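You operate a simulated robot arm through the tools that you are given. There is no shell and no other tool. Be economical: measure what you need, move in short steps, check, and stop when the job is done.

You run a simulated robot arm. Do the job below in one go: nothing can be reset, and whatever is moved stays where it is left.

TASK
Sieve the soil into the clay pot and stand it on its saucer.
Fine: Slide the pot under the sieve first and wind till none is left; then stand the sieve at the table's end by the board stand, half-way back; leave the other pots and spill less than a teaspoon. Set down upright: soil sieve.

It is judged by the outcome, as a careful person would: the job done as asked, and still so three seconds after it is handed in. It fails if anything else is knocked over, pushed out of place, dropped, spilled or broken.

THE ROBOT
A 7-joint arm with a two-finger parallel gripper, fixed in place. Base frame: the origin is at the foot of the arm, x ahead of it, y to its left, z up. Lengths are in cm, angles in degrees, forces in N, time in s.
With the tool pointing down near the work surface it reaches from about 40 to 90 cm from the base axis. Its first joint turns from -115.0 to 115.0 degrees. Payload 3.91 kg.
The TCP is the grasp point between the finger pads, 3 cm short of the fingertips. In the tool frame z runs along the fingers and y along their closing line. The gripper opens to 11 cm. The fingers are 2 cm wide and 1 cm thick; the gripper's body (4.8 by 11.2 cm) begins 5.5 cm behind the TCP.
Orientation is told as [roll, pitch, yaw] about the base's x, y, z axes, in that order, counted from this pose: with the fingers straight down and closing along the base's y, the tool's x points along the base's -x, its y along +y and its z along -z.

THE INTERFACE
- The arm moves only by the tool servo_tool. Its argument "increments" is a list of rows, each a list of 7 numbers: the shift along the tool's x, y, z in cm, then the turn, a rotation vector about the tool's x, y, z in degrees, then the closure in counts, from 0 (fully open) to 255 (shut). In form: [[dx, dy, dz, ax, ay, az, hand], ...]. A call has 1 to 20 rows; each row shifts and turns the commanded pose from where the row before left it, along the tool's axes as they then stand. Rows are played at 5 a second. More than 5 cm and 8.6 degrees between two rows, or a gripper value outside its range, and nothing of the call is played. A pose out of reach is approached as far as the arm can. The call stops where the force on the tool passes 50 N (or 10 N more than at its start, if that is more) or the arm is blocked; 0.2 s more then pass. Each finger travels about 15.3 cm/s and halts on what it meets, pressing with about 39 N; the grip force reading is that of the motor and also rises with nothing between the fingers. The clock runs only during rows and for 0.2 s after the last one: add rows that do not move to give the fingers time. The reply holds the time, the measured pose of the TCP, the force on the tool along the base axes, the opening and the grip force, in the units named above and with some noise, with the torque about the TCP (base axes, N m) and any sound that the robot's microphone picked up.
- Cameras (640 x 400 px; columns grow to the right, rows downward): "scene" is fixed at [21.35, -49.46, 149.2]; the picture's right is [0.68, -0.73, 0.00], its down [-0.50, -0.46, -0.74] and it looks along [0.54, 0.50, -0.68] (base axes); focal length 288 px, centre (320, 200). "wrist" rides on the gripper at [7.2, 1.7, -10.3] in the tool frame; the picture's right is [-0.23, 0.97, 0.00], its down [-0.76, -0.18, -0.62] and it looks along [-0.61, -0.14, 0.78] (tool axes); focal length 222 px, centre (320, 200).
- get_image(camera): a new picture of that camera. It takes no simulated time.
- move_column(by): slides the trunk up (or, below 0, down) by that many cm; the arm rides with it, the base frame stays. It gives what a move gives, with no picture.
- locate(camera, pixels): for up to 12 pixels [column, row] of the newest picture of that camera ("zoom" is the newest enlarged one), the place [x, y, z] in the base frame of the surface seen there, good to about 0.3 cm, but the place of the scene camera against the robot may be out by one fixed shift of up to 2.5 cm in any direction. It takes no simulated time.
- enlarge(camera, box): a new picture of the part [left, top, right, bottom] of that camera's present view, enlarged. It takes no simulated time.
- close_job(): hands the job in; it is judged then, once.

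Keep the steps short. Do not move on a guess: measure, check each grasp and each placing, and mend mistakes. In all there are 80 turns and 54 pictures (those below and enlarged ones count). Leave the gripper open and the arm clear of the work at the hand-in unless told otherwise, and finish with a single line.

The tools are called after "Emit:" as a command line: name --pt "numbers of a row" for each row, then --argument value for the rest, lists and objects as JSON in quotes. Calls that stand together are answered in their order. servo_tool: Moves the arm, as the interface text tells. Its arguments: {"type":"object","properties":{"increments":{"type":"array"}},"required":["increments"]} The other tools are called the same way: move_column (by) slides the trunk up or down; get_image (camera) takes a picture; locate (camera, pixels) gives the place of the surface under pixels of a picture; enlarge (camera, box) takes an enlarged picture of a part of a camera's view; close_job () hands the job in.

At the start:

```text
time_s: 0.0
ee_pos: [52.96, -1.65, 123.64]
orientation: [0.0, -0.1, 0.0]
wrist_force: [0.2, 0.5, 0.7]
wrist_torque: [0.02, 0.0, -0.01]
gripper_width: 11.02
grip_force: 0.1
trunk travel left (down, up): [-82.5, 16.5]
```

scene: 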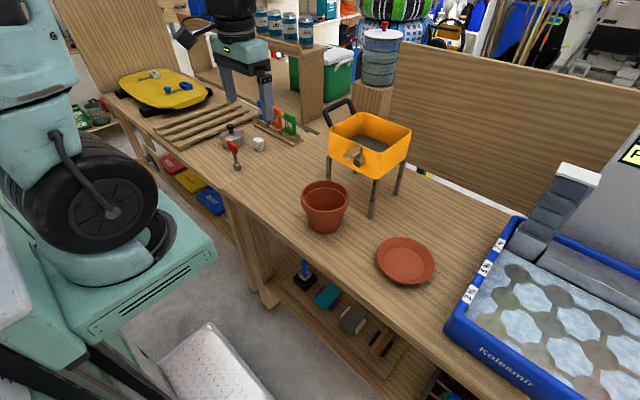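
wrist: 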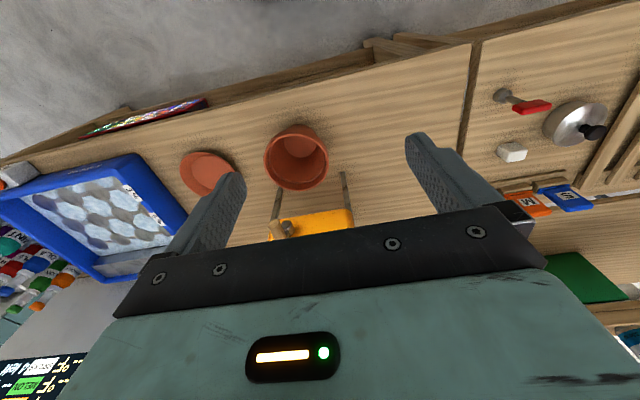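

I see an orange sieve on legs with a crank, a clay pot at about (325,205) and a saucer at (405,260). First I'll take a closer look at them and at the ends of the table.

Emit:
enlarge --camera "scene" --box '[280, 80, 460, 300]'

Emit:
enlarge --camera "scene" --box '[80, 20, 320, 200]'

Emit:
enlarge --camera "scene" --box '[400, 120, 640, 400]'

```text
1.82 times, centred on (370, 190) of scene
```

zoom: 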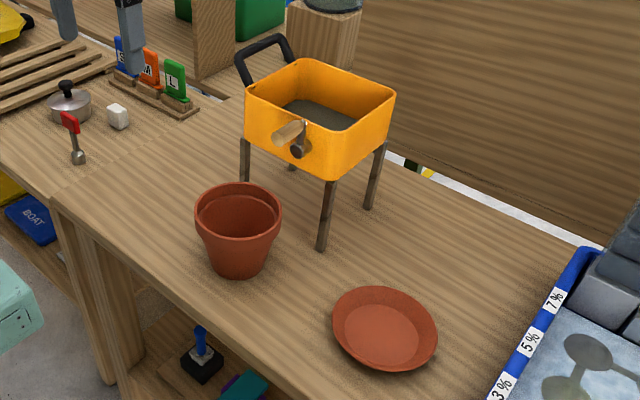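

```text
2.22 times, centred on (200, 110) of scene
```

zoom: 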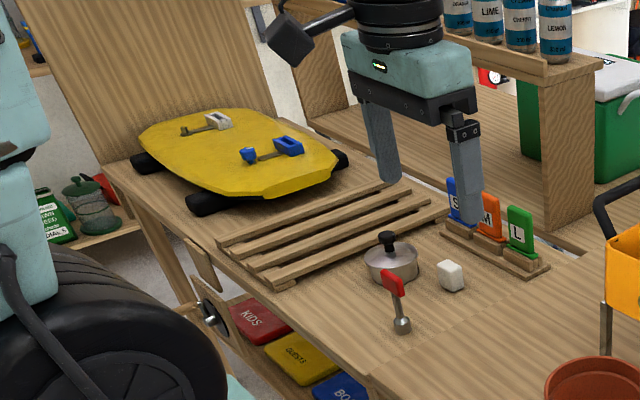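

```text
1.43 times, centred on (520, 260) of scene
```

zoom: 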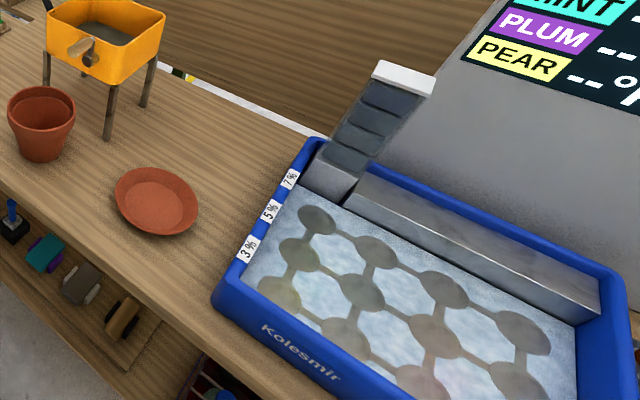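

Next I'll measure the pot, saucer, sieve and table edges. I'm using a fresh scene picture.

Emit:
get_image --camera "scene"

Emit:
locate --camera "scene" --pixels '[[304, 200], [347, 200], [325, 185], [326, 231], [405, 262], [376, 258], [434, 266], [372, 217], [396, 195], [329, 180], [352, 155], [372, 142]]'

Emit:
locate --camera "scene" --pixels '[[328, 125], [365, 113], [410, 130], [374, 158], [350, 100], [325, 112], [347, 155], [358, 158], [240, 185], [480, 215], [270, 265], [440, 340]]'

Emit:
locate --camera "scene" --pixels '[[160, 90], [110, 95], [200, 130], [278, 130], [232, 145], [258, 145], [500, 235], [450, 330], [570, 180], [625, 150], [420, 175], [300, 115]]'

```text
48 pictures are left
```

scene: 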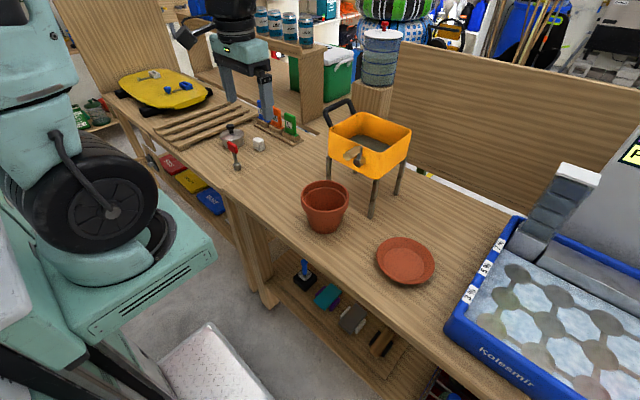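

```text
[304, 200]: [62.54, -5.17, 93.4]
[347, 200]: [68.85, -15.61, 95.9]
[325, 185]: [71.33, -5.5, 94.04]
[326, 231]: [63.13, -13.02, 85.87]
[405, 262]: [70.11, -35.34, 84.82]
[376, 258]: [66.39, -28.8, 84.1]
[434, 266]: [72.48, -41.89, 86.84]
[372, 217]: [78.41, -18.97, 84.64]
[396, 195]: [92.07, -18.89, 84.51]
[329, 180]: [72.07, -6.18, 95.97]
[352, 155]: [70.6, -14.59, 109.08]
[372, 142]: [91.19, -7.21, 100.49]
```

```text
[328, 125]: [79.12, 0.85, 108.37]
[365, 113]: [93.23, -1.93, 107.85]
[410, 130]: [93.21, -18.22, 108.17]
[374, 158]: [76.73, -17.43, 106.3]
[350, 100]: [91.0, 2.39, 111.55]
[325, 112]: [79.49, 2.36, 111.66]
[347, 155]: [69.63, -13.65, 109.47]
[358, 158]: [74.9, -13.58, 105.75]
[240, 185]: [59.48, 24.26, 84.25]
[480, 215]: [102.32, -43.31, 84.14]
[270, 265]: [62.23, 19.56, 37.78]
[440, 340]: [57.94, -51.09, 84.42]
```

```text
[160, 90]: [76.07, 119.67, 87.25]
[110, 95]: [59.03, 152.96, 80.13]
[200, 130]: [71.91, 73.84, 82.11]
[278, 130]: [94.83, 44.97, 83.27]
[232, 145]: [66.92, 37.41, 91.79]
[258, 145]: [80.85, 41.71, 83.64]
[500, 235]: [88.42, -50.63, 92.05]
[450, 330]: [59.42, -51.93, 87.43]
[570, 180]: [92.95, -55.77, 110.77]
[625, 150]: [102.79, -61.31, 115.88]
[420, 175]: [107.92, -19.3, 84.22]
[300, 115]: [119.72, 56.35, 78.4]
```

Now I need to know which table end has the "board stand". I'll look at the seam at the left of this table and at the right edge by the blue tray.

Emit:
enlarge --camera "scene" --box '[190, 80, 350, 220]'

Emit:
enlarge --camera "scene" --box '[30, 0, 190, 120]'

Emit:
enlarge --camera "scene" --box '[460, 60, 640, 240]'

Emit:
locate --camera "scene" --pixels '[[222, 190], [300, 148], [268, 165], [285, 155], [225, 175], [270, 150], [310, 130], [300, 170], [445, 330], [515, 218], [100, 85], [120, 40]]'

```text
2.86 times, centred on (270, 150) of scene
```

zoom: 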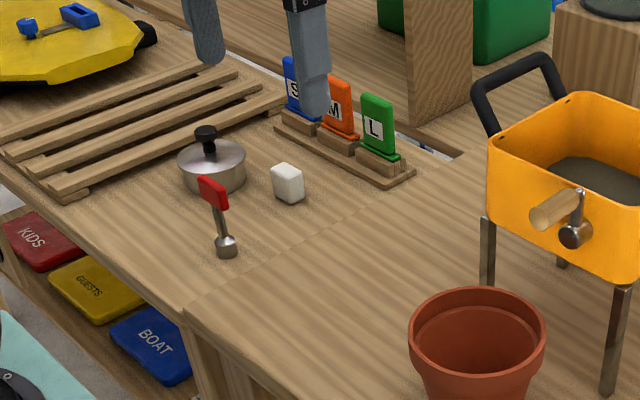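

```text
3.33 times, centred on (110, 60) of scene
```

zoom: 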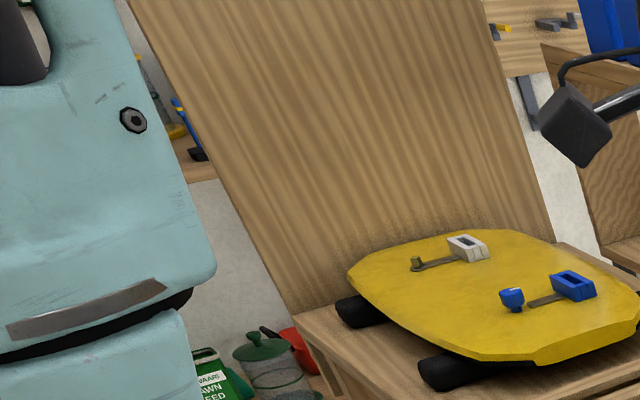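

```text
2.22 times, centred on (550, 150) of scene
```

zoom: 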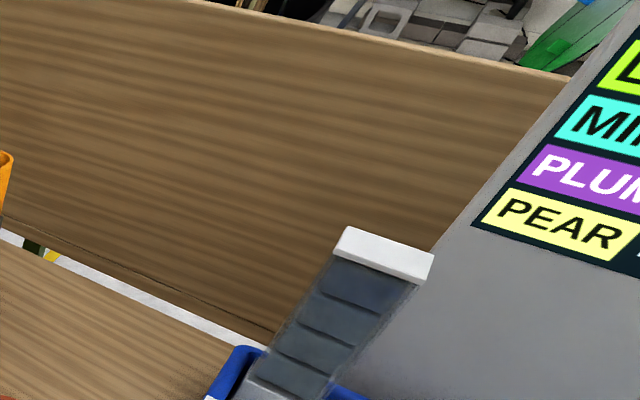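

```text
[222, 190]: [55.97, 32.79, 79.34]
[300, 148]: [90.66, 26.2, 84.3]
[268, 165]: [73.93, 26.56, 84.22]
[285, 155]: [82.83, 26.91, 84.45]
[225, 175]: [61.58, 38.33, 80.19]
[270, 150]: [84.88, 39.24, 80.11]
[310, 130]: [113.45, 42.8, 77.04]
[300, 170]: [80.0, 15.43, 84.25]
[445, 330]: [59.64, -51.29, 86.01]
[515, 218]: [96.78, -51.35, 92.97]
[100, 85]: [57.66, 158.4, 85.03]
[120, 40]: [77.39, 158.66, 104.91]
```

The sieve's table is at z≈84 and ends on the left at y≈27. Past that end there's a lower table with an S/M/L set of upright boards in a wooden stand. I'll check the right side with the wrist camera to rule that end out.

Emit:
enlarge --camera "wrist" --box '[0, 140, 260, 400]'

Emit:
enlarge --camera "wrist" --box '[440, 60, 640, 260]'

Emit:
enlarge --camera "wrist" --box '[170, 110, 430, 260]'

Emit:
enlarge --camera "scene" --box '[310, 90, 430, 190]'

```text
1.54 times, centred on (130, 270) of wrist
```

zoom: 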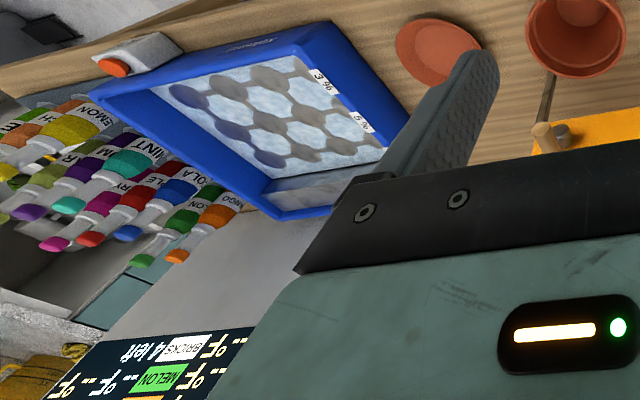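

```text
2.00 times, centred on (540, 160) of wrist
```

zoom: 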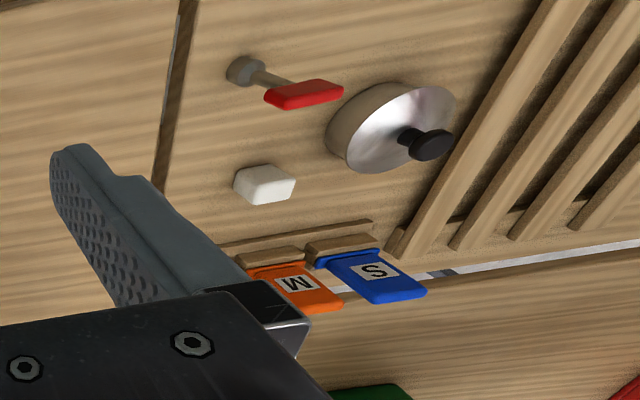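

```text
2.46 times, centred on (300, 185) of wrist
```

zoom: 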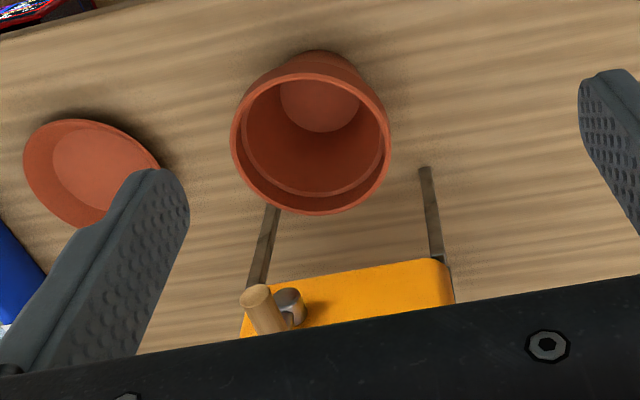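

```text
4.00 times, centred on (370, 140) of scene
```

zoom: 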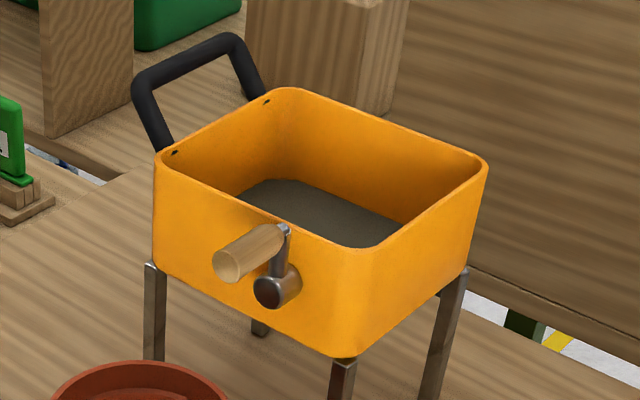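

The right end only has the tray and a screen. The upright S/M/L boards at the left end are the board stand, so the sieve goes near y≈15, at mid depth. Now I'll measure with the wrist camera, which has no shift error.

Emit:
get_image --camera "wrist"

Emit:
locate --camera "wrist" --pixels '[[265, 160], [328, 160], [300, 135], [297, 188], [300, 148], [344, 173], [278, 202], [281, 221], [287, 229], [350, 211], [186, 165], [205, 165]]'

Emit:
enlarge --camera "wrist" --box '[240, 110, 370, 240]'

```text
40 pictures are left
```

wrist: 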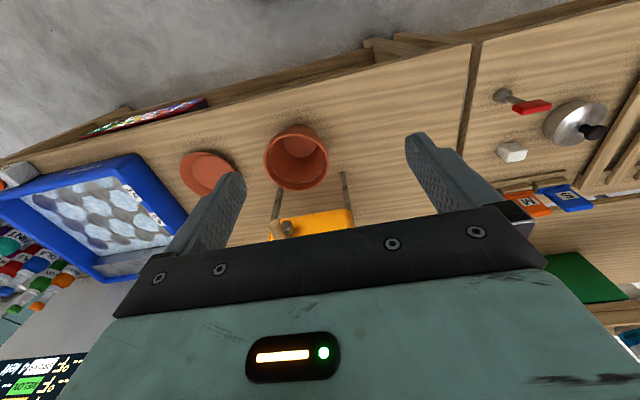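

```text
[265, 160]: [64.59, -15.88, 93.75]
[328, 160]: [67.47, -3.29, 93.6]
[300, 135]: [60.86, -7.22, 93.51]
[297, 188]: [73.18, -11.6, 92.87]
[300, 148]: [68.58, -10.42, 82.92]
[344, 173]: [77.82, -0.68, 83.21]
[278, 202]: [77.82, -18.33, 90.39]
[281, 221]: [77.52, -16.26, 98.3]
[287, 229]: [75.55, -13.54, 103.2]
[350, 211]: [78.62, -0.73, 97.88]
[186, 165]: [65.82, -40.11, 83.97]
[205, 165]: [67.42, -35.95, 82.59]
```

```text
3.08 times, centred on (305, 175) of wrist
```

zoom: 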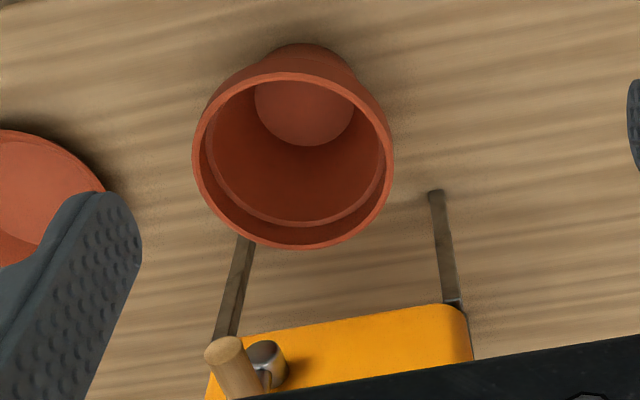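

The wrist camera gives these positions:
- **Pot:** rim centre about (67, −9.5), rim at z≈93.7, about 12.8 cm across.
- **Table:** z≈83.
- **Sieve:** front legs at x≈78, y≈−0.7 and −18, so the gap is centred on the pot.

I'll push the pot straight in along +x with the hand tilted 40° below level. First step is to tilt the hand up here.

Emit:
servo_tool --pt "0 -1.3 0 0 -8.33 0 60" --pt "0 -1.3 0 0 -8.33 0 120" --pt "0 -1.3 0 0 -8.33 0 120" --pt "0 -1.3 0 0 -8.33 0 120" --pt "0 -1.3 0 0 -8.33 0 120" --pt "0 -1.3 0 0 -8.33 0 120" --pt "0 0 0 0 0 0 120"

```text
time_s: 1.6
ee_pos: [59.63, -8.21, 129.13]
orientation: [0.1, -50.0, 0.0]
wrist_force: [-0.4, -0.2, 0.3]
wrist_torque: [0.0, 0.01, 0.0]
gripper_width: 5.81
grip_force: 0.1
out of reach, approached as far as the arm can: row 4, 5, 6
trunk travel left (down, up): [-82.5, 16.5]
```

The arm stopped at (59.6, −8.2, 129), tilted −50° as I wanted. I'll lower the trunk 20 cm, which still leaves the hand well above the pot.

Emit:
move_column --by -20

```text
time_s: 3.8
ee_pos: [59.55, -8.06, 109.16]
orientation: [0.0, -49.9, -0.1]
wrist_force: [-0.2, 0.1, -0.1]
wrist_torque: [0.01, 0.0, -0.02]
gripper_width: 5.8
grip_force: 0.1
trunk travel left (down, up): [-62.5, 36.5]
```

Now I'll back off in x by about 6 cm and line up on y=−9.5.

Emit:
servo_tool --pt "1.93 -0.7 -2.3 0 0 0 120" --pt "1.93 -0.7 -2.3 0 0 0 120" --pt "0 0 0 0 0 0 120"

```text
time_s: 4.6
ee_pos: [58.62, -8.38, 110.35]
orientation: [-0.1, -49.5, 0.0]
wrist_force: [0.5, 0.1, 0.0]
wrist_torque: [0.02, 0.0, -0.01]
gripper_width: 5.8
grip_force: 0.1
out of reach, approached as far as the arm can: row 1, 2
trunk travel left (down, up): [-62.5, 36.5]
```

Back here is too close to the shoulder for this tilt. I'll move down with the arm, which straightens it, and then try to go back.

Emit:
servo_tool --pt "3.0 -0.55 2.4 0 0 0 120" --pt "3.0 -0.55 2.4 0 0 0 120" --pt "1.6 0 -1.9 0 0 0 120" --pt "1.6 0 -1.9 0 0 0 120" --pt "0 0 0 0 0 0 120"

```text
time_s: 5.8
ee_pos: [60.57, -8.79, 107.82]
orientation: [0.0, -49.7, 0.1]
wrist_force: [0.4, -0.9, -0.1]
wrist_torque: [0.02, -0.01, -0.01]
gripper_width: 5.83
grip_force: 0.0
out of reach, approached as far as the arm can: row 1, 2, 3, 4
trunk travel left (down, up): [-62.5, 36.5]
```

Lower doesn't work either. I'll look at the arm's posture to find out why.

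Emit:
get_image --camera "scene"

```text
38 pictures are left
```

scene: 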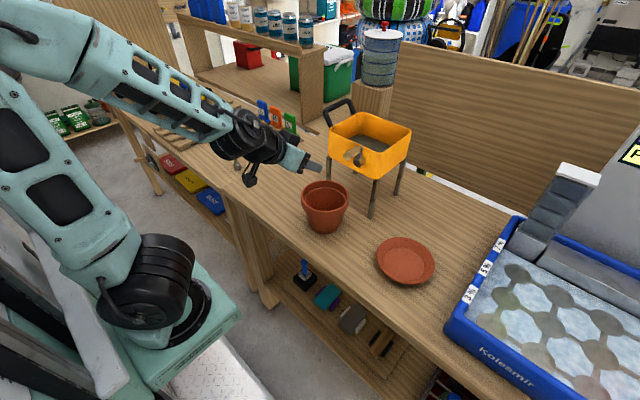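

The forearm is folded to its limit, so the wrist has to be farther from the shoulder. I'll raise the hand with the arm and move it back, then lower the trunk.

Emit:
servo_tool --pt "-3.83 0 -3.2 0 0 0 120" --pt "-3.83 0 -3.2 0 0 0 120" --pt "-3.83 0 -3.2 0 0 0 120" --pt "1.93 -0.3 -2.3 0 0 0 120" --pt "1.93 -0.3 -2.3 0 0 0 120" --pt "0 0 0 0 0 0 120"

```text
time_s: 7.2
ee_pos: [62.75, -8.54, 122.28]
orientation: [0.0, -49.9, 0.0]
wrist_force: [-0.3, -0.1, -0.6]
wrist_torque: [-0.01, 0.02, -0.02]
gripper_width: 5.81
grip_force: 0.1
out of reach, approached as far as the arm can: row 2, 3, 4, 5
trunk travel left (down, up): [-62.5, 36.5]
```

At this tilt the closest reach is about x≈59. So I'll begin the push with the hand steeper (30° off vertical) and tilt more as the pot goes in. I'm rotating back 20° and retreating in x.

Emit:
servo_tool --pt "0 0 0 0 6.67 0 120" --pt "0 0 0 0 6.67 0 120" --pt "0 0 0 0 6.67 0 120" --pt "3.0 -0.5 0.5 0 0 0 120" --pt "3.0 -0.5 0.5 0 0 0 120" --pt "1.0 0 1.73 0 0 0 120" --pt "0 0 0 0 0 0 120"

```text
time_s: 8.8
ee_pos: [58.07, -9.23, 116.33]
orientation: [0.0, -29.9, 0.0]
wrist_force: [0.4, 0.1, 0.7]
wrist_torque: [-0.02, -0.01, 0.01]
gripper_width: 5.79
grip_force: 0.0
trunk travel left (down, up): [-62.5, 36.5]
```

That reached. Now I'll go 2 cm further back and lower the trunk so the fingertips sit about 3 cm above the table, just in front of the pot.

Emit:
servo_tool --pt "1.73 -0.3 -1.0 0 0 0 120" --pt "0 0 0 0 0 0 120"

Emit:
move_column --by -27

Emit:
get_image --camera "wrist"

Emit:
get_image --camera "scene"

```text
time_s: 9.4
ee_pos: [57.04, -9.35, 116.32]
orientation: [0.0, -29.8, 0.0]
wrist_force: [1.0, -0.7, -0.4]
wrist_torque: [0.01, -0.01, -0.04]
gripper_width: 5.81
grip_force: 0.0
out of reach, approached as far as the arm can: row 1
trunk travel left (down, up): [-62.5, 36.5]
```

```text
time_s: 12.1
ee_pos: [57.06, -9.37, 89.39]
orientation: [0.0, -29.9, 0.0]
wrist_force: [0.9, 0.4, -0.2]
wrist_torque: [-0.02, -0.05, 0.02]
gripper_width: 5.8
grip_force: 0.1
trunk travel left (down, up): [-35.5, 63.5]
```

```text
37 pictures are left
```

wrist: 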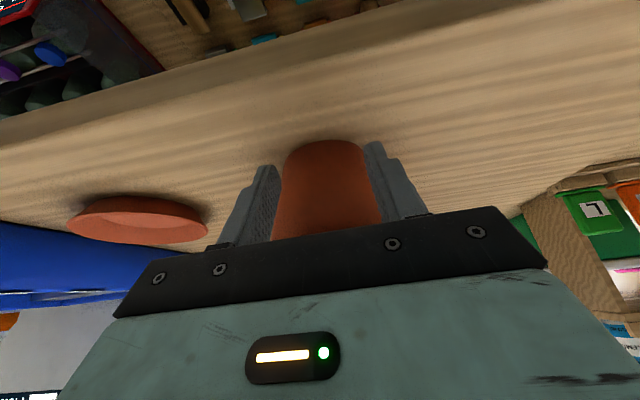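

```text
36 pictures are left
```

scene: 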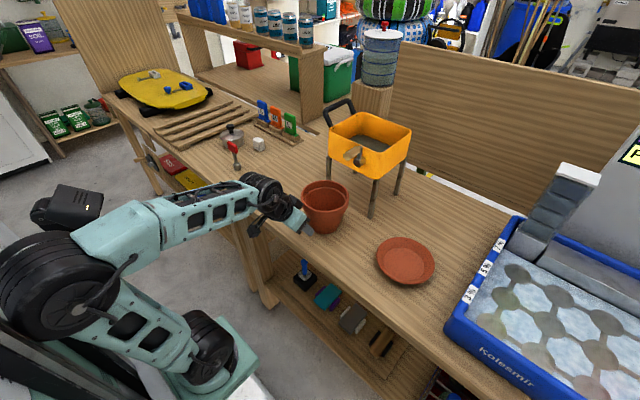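

The fingers are centred on the pot at (325,190), just short of it. I'll creep forward 5 cm at this tilt.

Emit:
servo_tool --pt "-0.655 0 0.532 0 0 0 120" --pt "-0.655 0 0.532 0 0 0 120" --pt "-0.655 0 0.532 0 0 0 120" --pt "-0.655 0 0.532 0 0 0 120" --pt "-0.655 0 0.532 0 0 0 120" --pt "-0.655 0 0.532 0 0 0 120" --pt "0 0 0 0 0 0 120"

Emit:
get_image --camera "wrist"

```text
time_s: 13.7
ee_pos: [62.07, -9.48, 88.8]
orientation: [-0.1, -29.9, 0.1]
wrist_force: [-1.3, 0.6, 0.3]
wrist_torque: [0.0, 0.01, 0.03]
gripper_width: 5.84
grip_force: 0.1
trunk travel left (down, up): [-35.5, 63.5]
```

```text
35 pictures are left
```

wrist: 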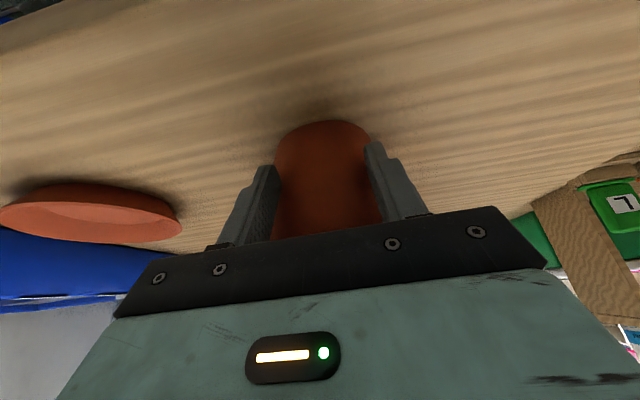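

Contact force is about 1.3 N and the pot is cradled between the fingers. I'll keep pushing and tilt the hand down to 50° over the next 5 cm or so.

Emit:
servo_tool --pt "-0.525 0 0.39 0 -2.5 0 120" --pt "-0.508 0 0.412 0 -2.5 0 120" --pt "-0.489 0 0.434 0 -2.5 0 120" --pt "-0.47 0 0.455 0 -2.5 0 120" --pt "-0.45 0 0.475 0 -2.5 0 120" --pt "-0.429 0 0.494 0 -2.5 0 120" --pt "-0.407 0 0.513 0 -2.5 0 120" --pt "-0.384 0 0.53 0 -2.5 0 120" --pt "0 0 0 0 0 0 120"

Emit:
get_image --camera "scene"

```text
time_s: 15.7
ee_pos: [67.34, -9.32, 88.01]
orientation: [0.0, -49.9, 0.0]
wrist_force: [-1.2, -0.2, 0.5]
wrist_torque: [0.0, 0.01, -0.05]
gripper_width: 5.86
grip_force: 0.3
trunk travel left (down, up): [-35.5, 63.5]
```

```text
34 pictures are left
```

scene: 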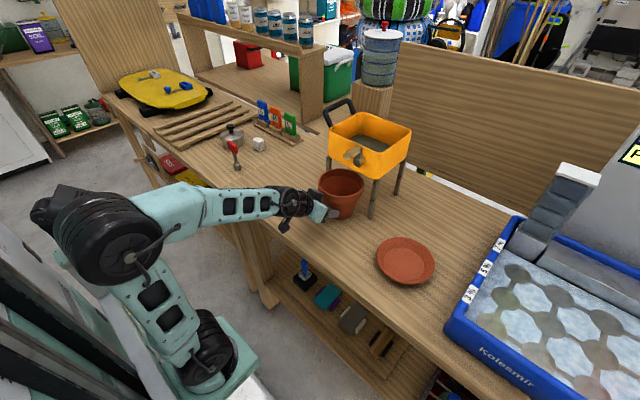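

The pot has slid about 6 cm and stayed upright. I'll measure where it is before going on.

Emit:
locate --camera "scene" --pixels '[[320, 181], [364, 181], [341, 199], [341, 169], [372, 217], [329, 181]]'

```text
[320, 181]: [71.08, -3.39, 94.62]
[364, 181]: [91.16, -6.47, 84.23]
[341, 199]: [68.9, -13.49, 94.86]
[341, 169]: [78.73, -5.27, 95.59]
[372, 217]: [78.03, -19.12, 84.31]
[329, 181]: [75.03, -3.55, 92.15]
```

The pot is at about x=73.4, y=−9, and it needs to reach x≈85. I'll push 6 cm straight.

Emit:
servo_tool --pt "-0.643 0 0.766 0 0 0 120" --pt "-0.643 0 0.766 0 0 0 120" --pt "-0.643 0 0.766 0 0 0 120" --pt "-0.643 0 0.766 0 0 0 120" --pt "-0.643 0 0.766 0 0 0 120" --pt "-0.643 0 0.766 0 0 0 120" --pt "0 0 0 0 0 0 120"

Emit:
get_image --camera "wrist"

```text
time_s: 17.3
ee_pos: [73.56, -9.29, 87.58]
orientation: [0.1, -49.9, 0.0]
wrist_force: [-0.1, 0.0, -0.9]
wrist_torque: [0.01, 0.03, 0.03]
gripper_width: 5.83
grip_force: 0.3
trunk travel left (down, up): [-35.5, 63.5]
```

```text
33 pictures are left
```

wrist: 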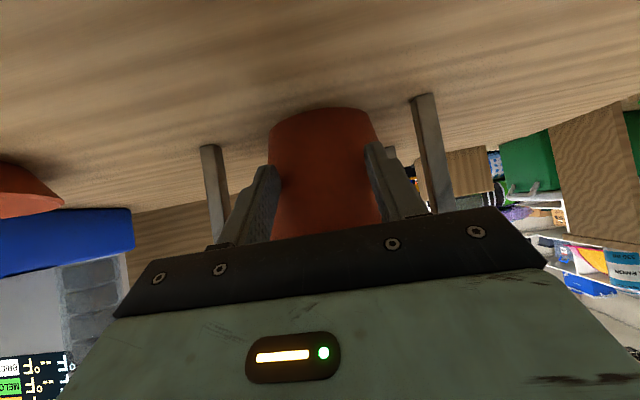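

The pot passes evenly between the legs at columns 213 and 425. I'll measure the legs from here too.

Emit:
locate --camera "wrist" --pixels '[[211, 150], [424, 97], [218, 200], [432, 160], [320, 115], [323, 180]]'

```text
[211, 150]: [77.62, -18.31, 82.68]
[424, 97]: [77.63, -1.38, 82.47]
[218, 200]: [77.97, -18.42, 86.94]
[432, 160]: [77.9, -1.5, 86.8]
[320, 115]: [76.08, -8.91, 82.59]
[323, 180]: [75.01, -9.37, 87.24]
```

The table is at z≈82.6 and the pot's near base edge is at x≈76, so its centre is about 80. I'll push 4.8 cm more to centre it at 85.

Emit:
servo_tool --pt "-0.66 0 0.62 0 0 0 120" --pt "-0.643 0 0.766 0 0 0 120" --pt "-0.643 0 0.766 0 0 0 120" --pt "-0.643 0 0.766 0 0 0 120" --pt "-0.53 0 0.61 0 0 0 120" --pt "0 0 0 0 0 0 120"

Emit:
get_image --camera "scene"

Emit:
get_image --camera "wrist"

Emit:
locate --camera "wrist" --pixels '[[320, 115], [322, 130]]'

```text
time_s: 18.7
ee_pos: [78.18, -9.3, 88.05]
orientation: [0.1, -49.9, 0.0]
wrist_force: [-0.2, 0.3, -0.1]
wrist_torque: [-0.01, 0.0, -0.01]
gripper_width: 5.85
grip_force: 0.3
trunk travel left (down, up): [-35.5, 63.5]
```

```text
32 pictures are left
```

scene: 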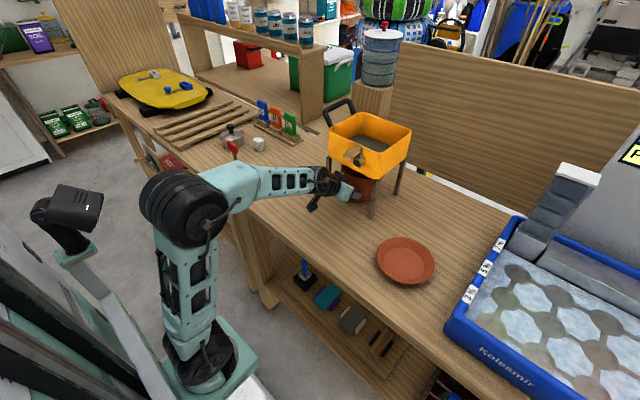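

```text
31 pictures are left
```

wrist: 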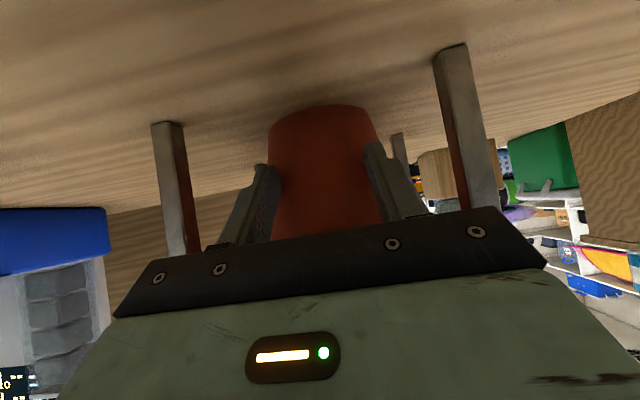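

```text
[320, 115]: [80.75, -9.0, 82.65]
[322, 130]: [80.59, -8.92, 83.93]
```

The pot's base runs from x≈80.7 and its centre is about 84.7, right under the sieve. I'll withdraw straight back, then raise the trunk.

Emit:
servo_tool --pt "1.286 0 -1.532 0 0 0 120" --pt "1.286 0 -1.532 0 0 0 120" --pt "1.286 0 -1.532 0 0 0 120" --pt "1.286 0 -1.532 0 0 0 120" --pt "1.286 0 -1.532 0 0 0 120" --pt "1.286 0 -1.532 0 0 0 120" --pt "1.286 0 -1.532 0 0 0 120" --pt "0.6 0 -0.75 0 0 0 120" --pt "0 0 0 0 0 0 120"

Emit:
move_column --by 24

Emit:
get_image --camera "wrist"

```text
time_s: 20.7
ee_pos: [63.11, -9.39, 88.1]
orientation: [0.0, -49.9, 0.0]
wrist_force: [-0.4, -0.8, -0.7]
wrist_torque: [0.0, 0.0, -0.04]
gripper_width: 5.8
grip_force: 0.1
trunk travel left (down, up): [-35.5, 63.5]
```

```text
time_s: 23.2
ee_pos: [63.23, -9.44, 111.98]
orientation: [0.0, -49.9, 0.1]
wrist_force: [-0.4, 0.1, -0.6]
wrist_torque: [-0.01, -0.02, 0.05]
gripper_width: 5.82
grip_force: 0.1
trunk travel left (down, up): [-59.5, 39.5]
```

```text
30 pictures are left
```

wrist: 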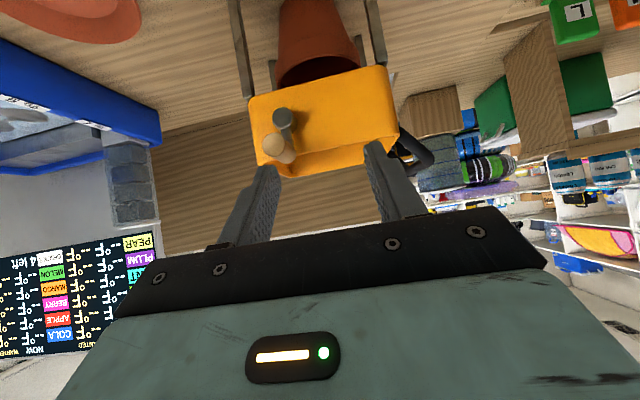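

The knob is visible at about (279,150) and the hub at (286,117). I'll enlarge and measure them.

Emit:
enlarge --camera "wrist" --box '[230, 60, 430, 200]'

Emit:
locate --camera "wrist" --pixels '[[279, 150], [270, 143], [285, 160], [272, 127], [286, 116], [283, 128], [250, 97], [385, 68], [258, 160], [395, 135], [290, 105], [330, 100]]'

```text
2.86 times, centred on (330, 130) of wrist
```

zoom: 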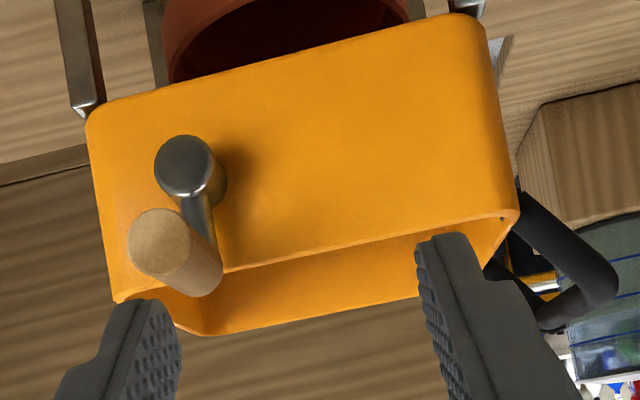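

```text
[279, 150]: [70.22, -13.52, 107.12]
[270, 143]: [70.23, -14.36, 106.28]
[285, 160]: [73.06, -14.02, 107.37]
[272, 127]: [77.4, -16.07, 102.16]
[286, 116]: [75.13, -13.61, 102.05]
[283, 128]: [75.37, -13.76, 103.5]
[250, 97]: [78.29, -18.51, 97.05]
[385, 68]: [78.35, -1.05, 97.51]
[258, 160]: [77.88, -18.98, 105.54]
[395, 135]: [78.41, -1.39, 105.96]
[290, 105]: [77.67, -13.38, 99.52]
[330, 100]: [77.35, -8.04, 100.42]
```

Emit:
locate --camera "wrist" --pixels '[[274, 145], [264, 145], [284, 145], [274, 137], [274, 154], [282, 117], [274, 117], [291, 117], [282, 109], [298, 155], [295, 140], [290, 160]]'

```text
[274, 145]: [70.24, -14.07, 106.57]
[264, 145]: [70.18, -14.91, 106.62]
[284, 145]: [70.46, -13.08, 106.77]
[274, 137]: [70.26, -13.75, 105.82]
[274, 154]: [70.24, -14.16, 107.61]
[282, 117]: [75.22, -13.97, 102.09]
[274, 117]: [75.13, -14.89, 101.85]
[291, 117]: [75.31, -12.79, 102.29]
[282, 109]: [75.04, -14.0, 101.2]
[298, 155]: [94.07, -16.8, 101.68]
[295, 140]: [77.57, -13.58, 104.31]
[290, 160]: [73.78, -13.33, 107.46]
```

The crank measures as follows:
- **Knob:** axis at y=−14.0, z=106.6, from x=70.2 to about 74.
- **Hub:** axis at y=−13.9, z=102.0, so the crank radius is about 4.6 cm and the knob is at the top.

I'll bring the open fingers level with the knob, then advance around it.

Emit:
servo_tool --pt "1.81 -2.28 2.04 0 0 0 120" --pt "1.81 -2.28 2.04 0 0 0 120" --pt "0 0 0 0 0 0 120"

Emit:
get_image --camera "wrist"

```text
time_s: 24.0
ee_pos: [63.95, -13.93, 106.47]
orientation: [-0.3, -49.9, 0.0]
wrist_force: [-0.2, -0.2, 0.5]
wrist_torque: [0.01, 0.0, 0.02]
gripper_width: 5.8
grip_force: 0.1
trunk travel left (down, up): [-59.5, 39.5]
```

```text
28 pictures are left
```

wrist: 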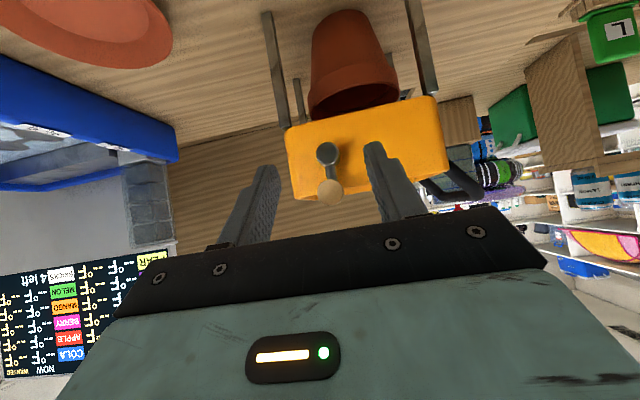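

The knob at (330,190) is between the fingers. I'll advance 7 cm and close gently on it.

Emit:
servo_tool --pt "-1.125 0 1.34 0 0 0 120" --pt "-1.125 0 1.34 0 0 0 120" --pt "-1.125 0 1.34 0 0 0 120" --pt "-1.125 0 1.34 0 0 0 120" --pt "0 0 0 0 0 0 160" --pt "0 0 0 0 0 0 200" --pt "0 0 0 0 0 0 230" --pt "0 0 0 0 0 0 230"

Emit:
get_image --camera "wrist"

```text
time_s: 25.8
ee_pos: [70.9, -14.0, 106.56]
orientation: [0.1, -49.9, -0.1]
wrist_force: [0.7, -2.3, -0.5]
wrist_torque: [-0.01, 0.02, 0.22]
gripper_width: 2.11
grip_force: 39.4
trunk travel left (down, up): [-59.5, 39.5]
```

```text
27 pictures are left
```

wrist: 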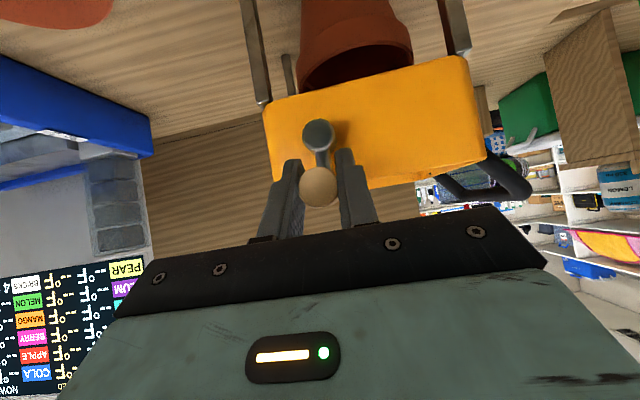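

The knob is gripped: opening 2.1 cm and grip force 39 N. I'll try a quarter turn clockwise as seen from the robot and watch the forces.

Emit:
servo_tool --pt "0.172 -1.421 0.145 0 0 0 230" --pt "0.5 -1.283 0.42 0 0 0 230" --pt "0.779 -1.017 0.654 0 0 0 230" --pt "0.983 -0.653 0.825 0 0 0 230" --pt "1.088 -0.225 0.914 0 0 0 230" --pt "0 0 0 0 0 0 230"

Emit:
get_image --camera "wrist"

```text
time_s: 27.2
ee_pos: [70.89, -18.58, 101.94]
orientation: [0.0, -49.8, 0.1]
wrist_force: [2.9, 5.2, 0.9]
wrist_torque: [0.03, -0.2, 0.42]
gripper_width: 2.15
grip_force: 39.2
trunk travel left (down, up): [-59.5, 39.5]
```

```text
26 pictures are left
```

wrist: 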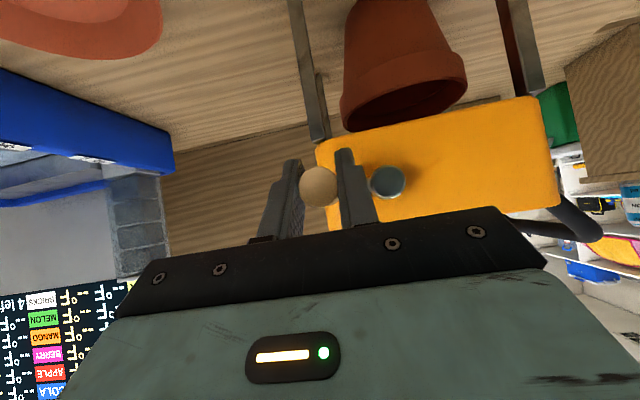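

The crank turns freely with small forces. I'll complete the other three quarters.

Emit:
servo_tool --pt "1.088 0.225 0.914 0 0 0 230" --pt "0.983 0.653 0.825 0 0 0 230" --pt "0.779 1.017 0.654 0 0 0 230" --pt "0.5 1.283 0.42 0 0 0 230" --pt "0.172 1.421 0.145 0 0 0 230" --pt "-0.172 1.421 -0.145 0 0 0 230" --pt "-0.5 1.283 -0.42 0 0 0 230" --pt "-0.779 1.017 -0.654 0 0 0 230" --pt "-0.983 0.653 -0.825 0 0 0 230" --pt "-1.088 0.225 -0.914 0 0 0 230" --pt "-1.088 -0.225 -0.914 0 0 0 230" --pt "-0.983 -0.653 -0.825 0 0 0 230" --pt "-0.779 -1.017 -0.654 0 0 0 230" --pt "-0.5 -1.283 -0.42 0 0 0 230" --pt "-0.172 -1.421 -0.145 0 0 0 230" --pt "0 0 0 0 0 0 230"

Emit:
enlarge --camera "scene" --box '[300, 80, 440, 240]'

```text
time_s: 30.6
ee_pos: [70.89, -14.13, 106.56]
orientation: [0.0, -49.8, 0.0]
wrist_force: [-1.6, -0.5, 0.0]
wrist_torque: [0.02, 0.85, 0.13]
gripper_width: 2.12
grip_force: 38.5
trunk travel left (down, up): [-59.5, 39.5]
```

```text
2.50 times, centred on (370, 160) of scene
```

zoom: 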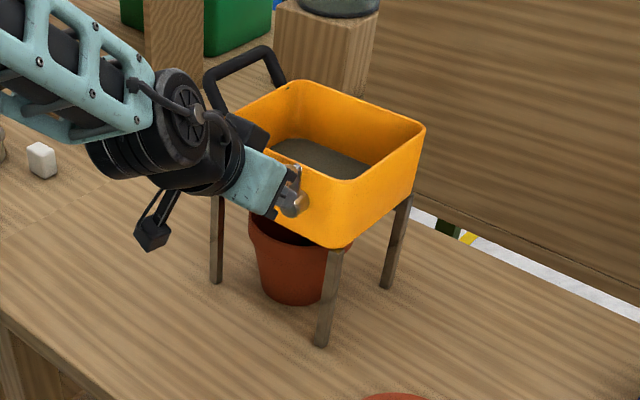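

The turn is done and the sieve hasn't moved. I'll check the soil level in the hopper, which read 100.5 in the scene frame before.

Emit:
locate --camera "zoom" --pixels '[[325, 155], [340, 165], [300, 150], [338, 255], [322, 340], [270, 235]]'

```text
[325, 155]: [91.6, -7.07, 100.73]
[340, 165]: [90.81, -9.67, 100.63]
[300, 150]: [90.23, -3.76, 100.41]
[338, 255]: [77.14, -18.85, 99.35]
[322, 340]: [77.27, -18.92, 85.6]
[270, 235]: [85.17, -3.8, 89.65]
```

There's no clear change yet. I'll do another full turn with bigger steps and listen for sounds.

Emit:
servo_tool --pt "0.472 -2.3 0.396 0 0 0 230" --pt "1.29 -1.684 1.083 0 0 0 230" --pt "1.762 -0.616 1.479 0 0 0 230" --pt "1.762 0.616 1.479 0 0 0 230" --pt "1.29 1.684 1.083 0 0 0 230" --pt "0.472 2.3 0.396 0 0 0 230" --pt "-0.472 2.3 -0.396 0 0 0 230" --pt "-1.29 1.684 -1.083 0 0 0 230" --pt "-1.762 0.616 -1.479 0 0 0 230" --pt "-1.762 -0.616 -1.479 0 0 0 230" --pt "-1.29 -1.684 -1.083 0 0 0 230" --pt "-0.472 -2.3 -0.396 0 0 0 230" --pt "0 0 0 0 0 0 230"

Emit:
get_image --camera "wrist"

Emit:
enlarge --camera "scene" --box '[300, 80, 440, 240]'

Emit:
locate --camera "zoom" --pixels '[[325, 155], [340, 165], [300, 150], [310, 165], [280, 230], [322, 340]]'

```text
time_s: 33.4
ee_pos: [70.86, -14.13, 106.54]
orientation: [0.0, -49.9, 0.1]
wrist_force: [2.2, 0.4, -6.1]
wrist_torque: [-0.01, 0.09, 0.06]
gripper_width: 2.11
grip_force: 38.8
trunk travel left (down, up): [-59.5, 39.5]
```

```text
24 pictures are left
```

wrist: 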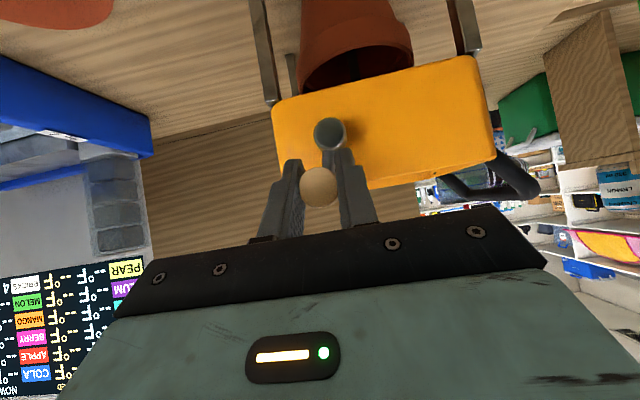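

```text
2.50 times, centred on (370, 160) of scene
```

zoom: 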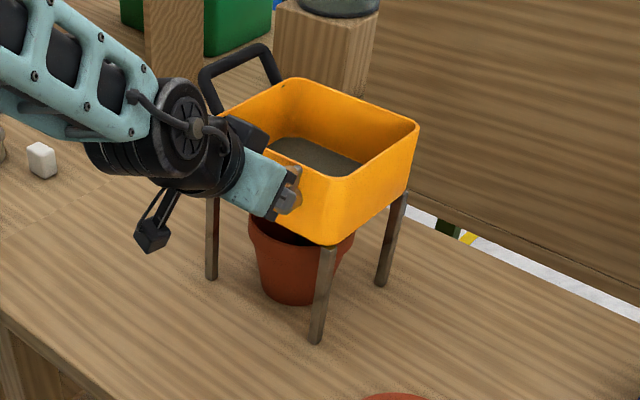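

```text
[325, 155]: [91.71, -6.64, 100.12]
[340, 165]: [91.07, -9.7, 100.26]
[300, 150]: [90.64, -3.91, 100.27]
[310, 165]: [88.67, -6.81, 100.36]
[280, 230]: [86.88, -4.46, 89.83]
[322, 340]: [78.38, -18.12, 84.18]
```

The sieve has crept a little in +y at that speed: the hub moved from column 318 to 330. I'll measure it again.

Emit:
locate --camera "wrist" --pixels '[[329, 133], [321, 133], [338, 133], [329, 124], [318, 187], [276, 108], [475, 58], [263, 75], [290, 85], [340, 90], [400, 70], [356, 60]]'

Emit:
enlarge --camera "wrist" --box '[240, 0, 520, 210]'

```text
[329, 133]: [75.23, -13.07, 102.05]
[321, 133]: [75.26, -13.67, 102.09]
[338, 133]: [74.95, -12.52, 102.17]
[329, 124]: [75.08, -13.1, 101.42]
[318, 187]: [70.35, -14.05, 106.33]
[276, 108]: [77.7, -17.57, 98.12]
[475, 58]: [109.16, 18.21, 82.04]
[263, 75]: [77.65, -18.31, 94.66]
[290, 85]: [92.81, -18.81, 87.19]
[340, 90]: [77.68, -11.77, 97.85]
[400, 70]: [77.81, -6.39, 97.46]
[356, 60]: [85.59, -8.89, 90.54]
```

```text
1.90 times, centred on (380, 105) of wrist
```

zoom: 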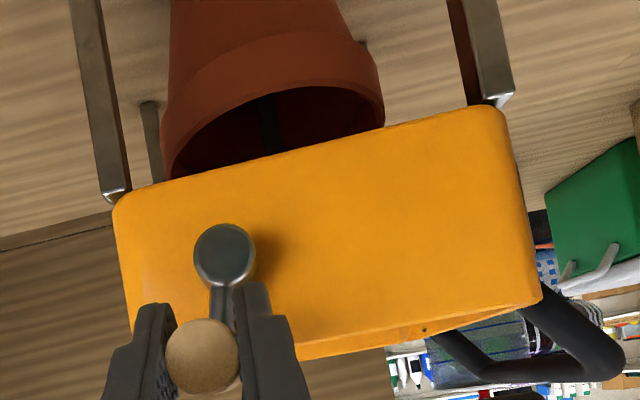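

A dark soil stream is now falling inside the pot at (355,60), so this direction works. The hub is now at y≈−13.05. I'll continue more slowly on a circle about the measured hub so the sieve isn't pulled.

Emit:
servo_tool --pt "0.08 -0.42 0.07 0 0 0 230" --pt "0.5 -1.283 0.42 0 0 0 230" --pt "0.779 -1.017 0.654 0 0 0 230" --pt "0.983 -0.653 0.825 0 0 0 230" --pt "1.088 -0.225 0.914 0 0 0 230" --pt "1.088 0.225 0.914 0 0 0 230" --pt "0.983 0.653 0.825 0 0 0 230" --pt "0.779 1.017 0.654 0 0 0 230" --pt "0.5 1.283 0.42 0 0 0 230" --pt "0.172 1.421 0.145 0 0 0 230" --pt "-0.172 1.421 -0.145 0 0 0 230" --pt "-0.5 1.283 -0.42 0 0 0 230" --pt "-0.779 1.017 -0.654 0 0 0 230" --pt "-0.983 0.653 -0.825 0 0 0 230" --pt "-1.088 0.225 -0.914 0 0 0 230" --pt "-1.088 -0.225 -0.914 0 0 0 230" --pt "-0.983 -0.653 -0.825 0 0 0 230" --pt "-0.779 -1.017 -0.654 0 0 0 230" --pt "-0.5 -1.283 -0.42 0 0 0 230" --pt "-0.172 -1.421 -0.145 0 0 0 230"

Emit:
get_image --camera "wrist"

Emit:
locate --camera "wrist" --pixels '[[329, 133], [321, 133], [338, 133], [318, 187]]'

```text
time_s: 37.6
ee_pos: [70.9, -13.14, 106.62]
orientation: [-0.1, -49.9, -0.1]
wrist_force: [-1.1, -1.6, -4.2]
wrist_torque: [0.02, 0.35, -0.14]
gripper_width: 2.12
grip_force: 39.2
trunk travel left (down, up): [-59.5, 39.5]
```

```text
21 pictures are left
```

wrist: 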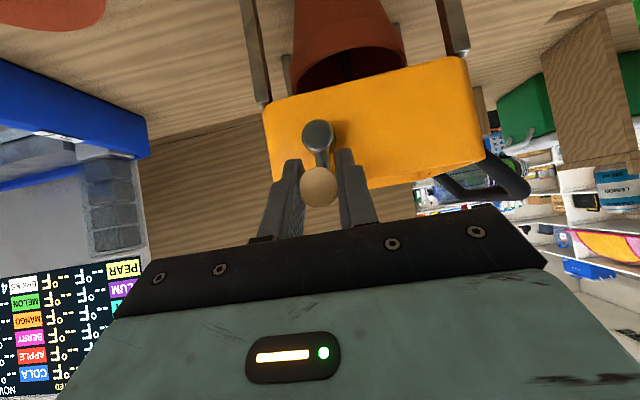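

```text
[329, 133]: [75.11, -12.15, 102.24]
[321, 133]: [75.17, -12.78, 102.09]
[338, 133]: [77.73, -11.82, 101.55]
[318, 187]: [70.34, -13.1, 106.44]
```

This circle keeps the sieve still: hub and knob are aligned at y≈−13.1. I'll do more turns on the same circle.

Emit:
servo_tool --pt "0.172 -1.421 0.145 0 0 0 230" --pt "0.5 -1.283 0.42 0 0 0 230" --pt "0.779 -1.017 0.654 0 0 0 230" --pt "0.983 -0.653 0.825 0 0 0 230" --pt "1.088 -0.225 0.914 0 0 0 230" --pt "1.088 0.225 0.914 0 0 0 230" --pt "0.983 0.653 0.825 0 0 0 230" --pt "0.779 1.017 0.654 0 0 0 230" --pt "0.5 1.283 0.42 0 0 0 230" --pt "0.172 1.421 0.145 0 0 0 230" --pt "-0.172 1.421 -0.145 0 0 0 230" --pt "-0.5 1.283 -0.42 0 0 0 230" --pt "-0.779 1.017 -0.654 0 0 0 230" --pt "-0.983 0.653 -0.825 0 0 0 230" --pt "-1.088 0.225 -0.914 0 0 0 230" --pt "-1.088 -0.225 -0.914 0 0 0 230" --pt "-0.983 -0.653 -0.825 0 0 0 230" --pt "-0.779 -1.017 -0.654 0 0 0 230" --pt "-0.5 -1.283 -0.42 0 0 0 230" --pt "-0.172 -1.421 -0.145 0 0 0 230"

Emit:
servo_tool --pt "0.172 -1.421 0.145 0 0 0 230" --pt "0.5 -1.283 0.42 0 0 0 230" --pt "0.779 -1.017 0.654 0 0 0 230" --pt "0.983 -0.653 0.825 0 0 0 230" --pt "1.088 -0.225 0.914 0 0 0 230" --pt "1.088 0.225 0.914 0 0 0 230" --pt "0.983 0.653 0.825 0 0 0 230" --pt "0.779 1.017 0.654 0 0 0 230" --pt "0.5 1.283 0.42 0 0 0 230" --pt "0.172 1.421 0.145 0 0 0 230" --pt "-0.172 1.421 -0.145 0 0 0 230" --pt "-0.5 1.283 -0.42 0 0 0 230" --pt "-0.779 1.017 -0.654 0 0 0 230" --pt "-0.983 0.653 -0.825 0 0 0 230" --pt "-1.088 0.225 -0.914 0 0 0 230" --pt "-1.088 -0.225 -0.914 0 0 0 230" --pt "-0.983 -0.653 -0.825 0 0 0 230" --pt "-0.779 -1.017 -0.654 0 0 0 230" --pt "-0.5 -1.283 -0.42 0 0 0 230" --pt "-0.172 -1.421 -0.145 0 0 0 230"

Emit:
enlarge --camera "scene" --box '[300, 80, 440, 240]'

Emit:
locate --camera "zoom" --pixels '[[325, 155], [340, 165], [300, 150], [310, 165], [330, 160], [315, 338]]'

```text
time_s: 41.8
ee_pos: [70.67, -13.17, 106.7]
orientation: [0.1, -49.8, -0.2]
wrist_force: [-1.7, -0.6, -4.3]
wrist_torque: [-0.02, 0.5, -0.04]
gripper_width: 2.1
grip_force: 38.6
trunk travel left (down, up): [-59.5, 39.5]
```

```text
time_s: 46.0
ee_pos: [70.86, -13.15, 106.71]
orientation: [0.0, -49.9, -0.1]
wrist_force: [-2.3, 0.1, -4.3]
wrist_torque: [0.01, 0.45, -0.1]
gripper_width: 2.09
grip_force: 38.4
trunk travel left (down, up): [-59.5, 39.5]
```

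```text
2.50 times, centred on (370, 160) of scene
```

zoom: 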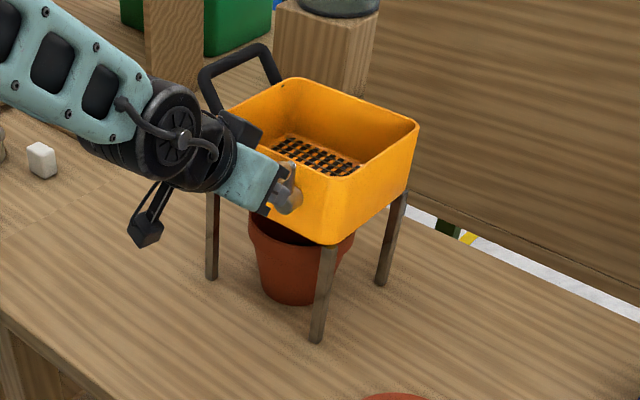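

```text
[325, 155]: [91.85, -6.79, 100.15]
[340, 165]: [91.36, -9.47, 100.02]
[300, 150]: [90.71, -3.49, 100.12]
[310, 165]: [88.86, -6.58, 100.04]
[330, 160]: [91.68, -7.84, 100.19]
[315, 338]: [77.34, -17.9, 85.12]
```

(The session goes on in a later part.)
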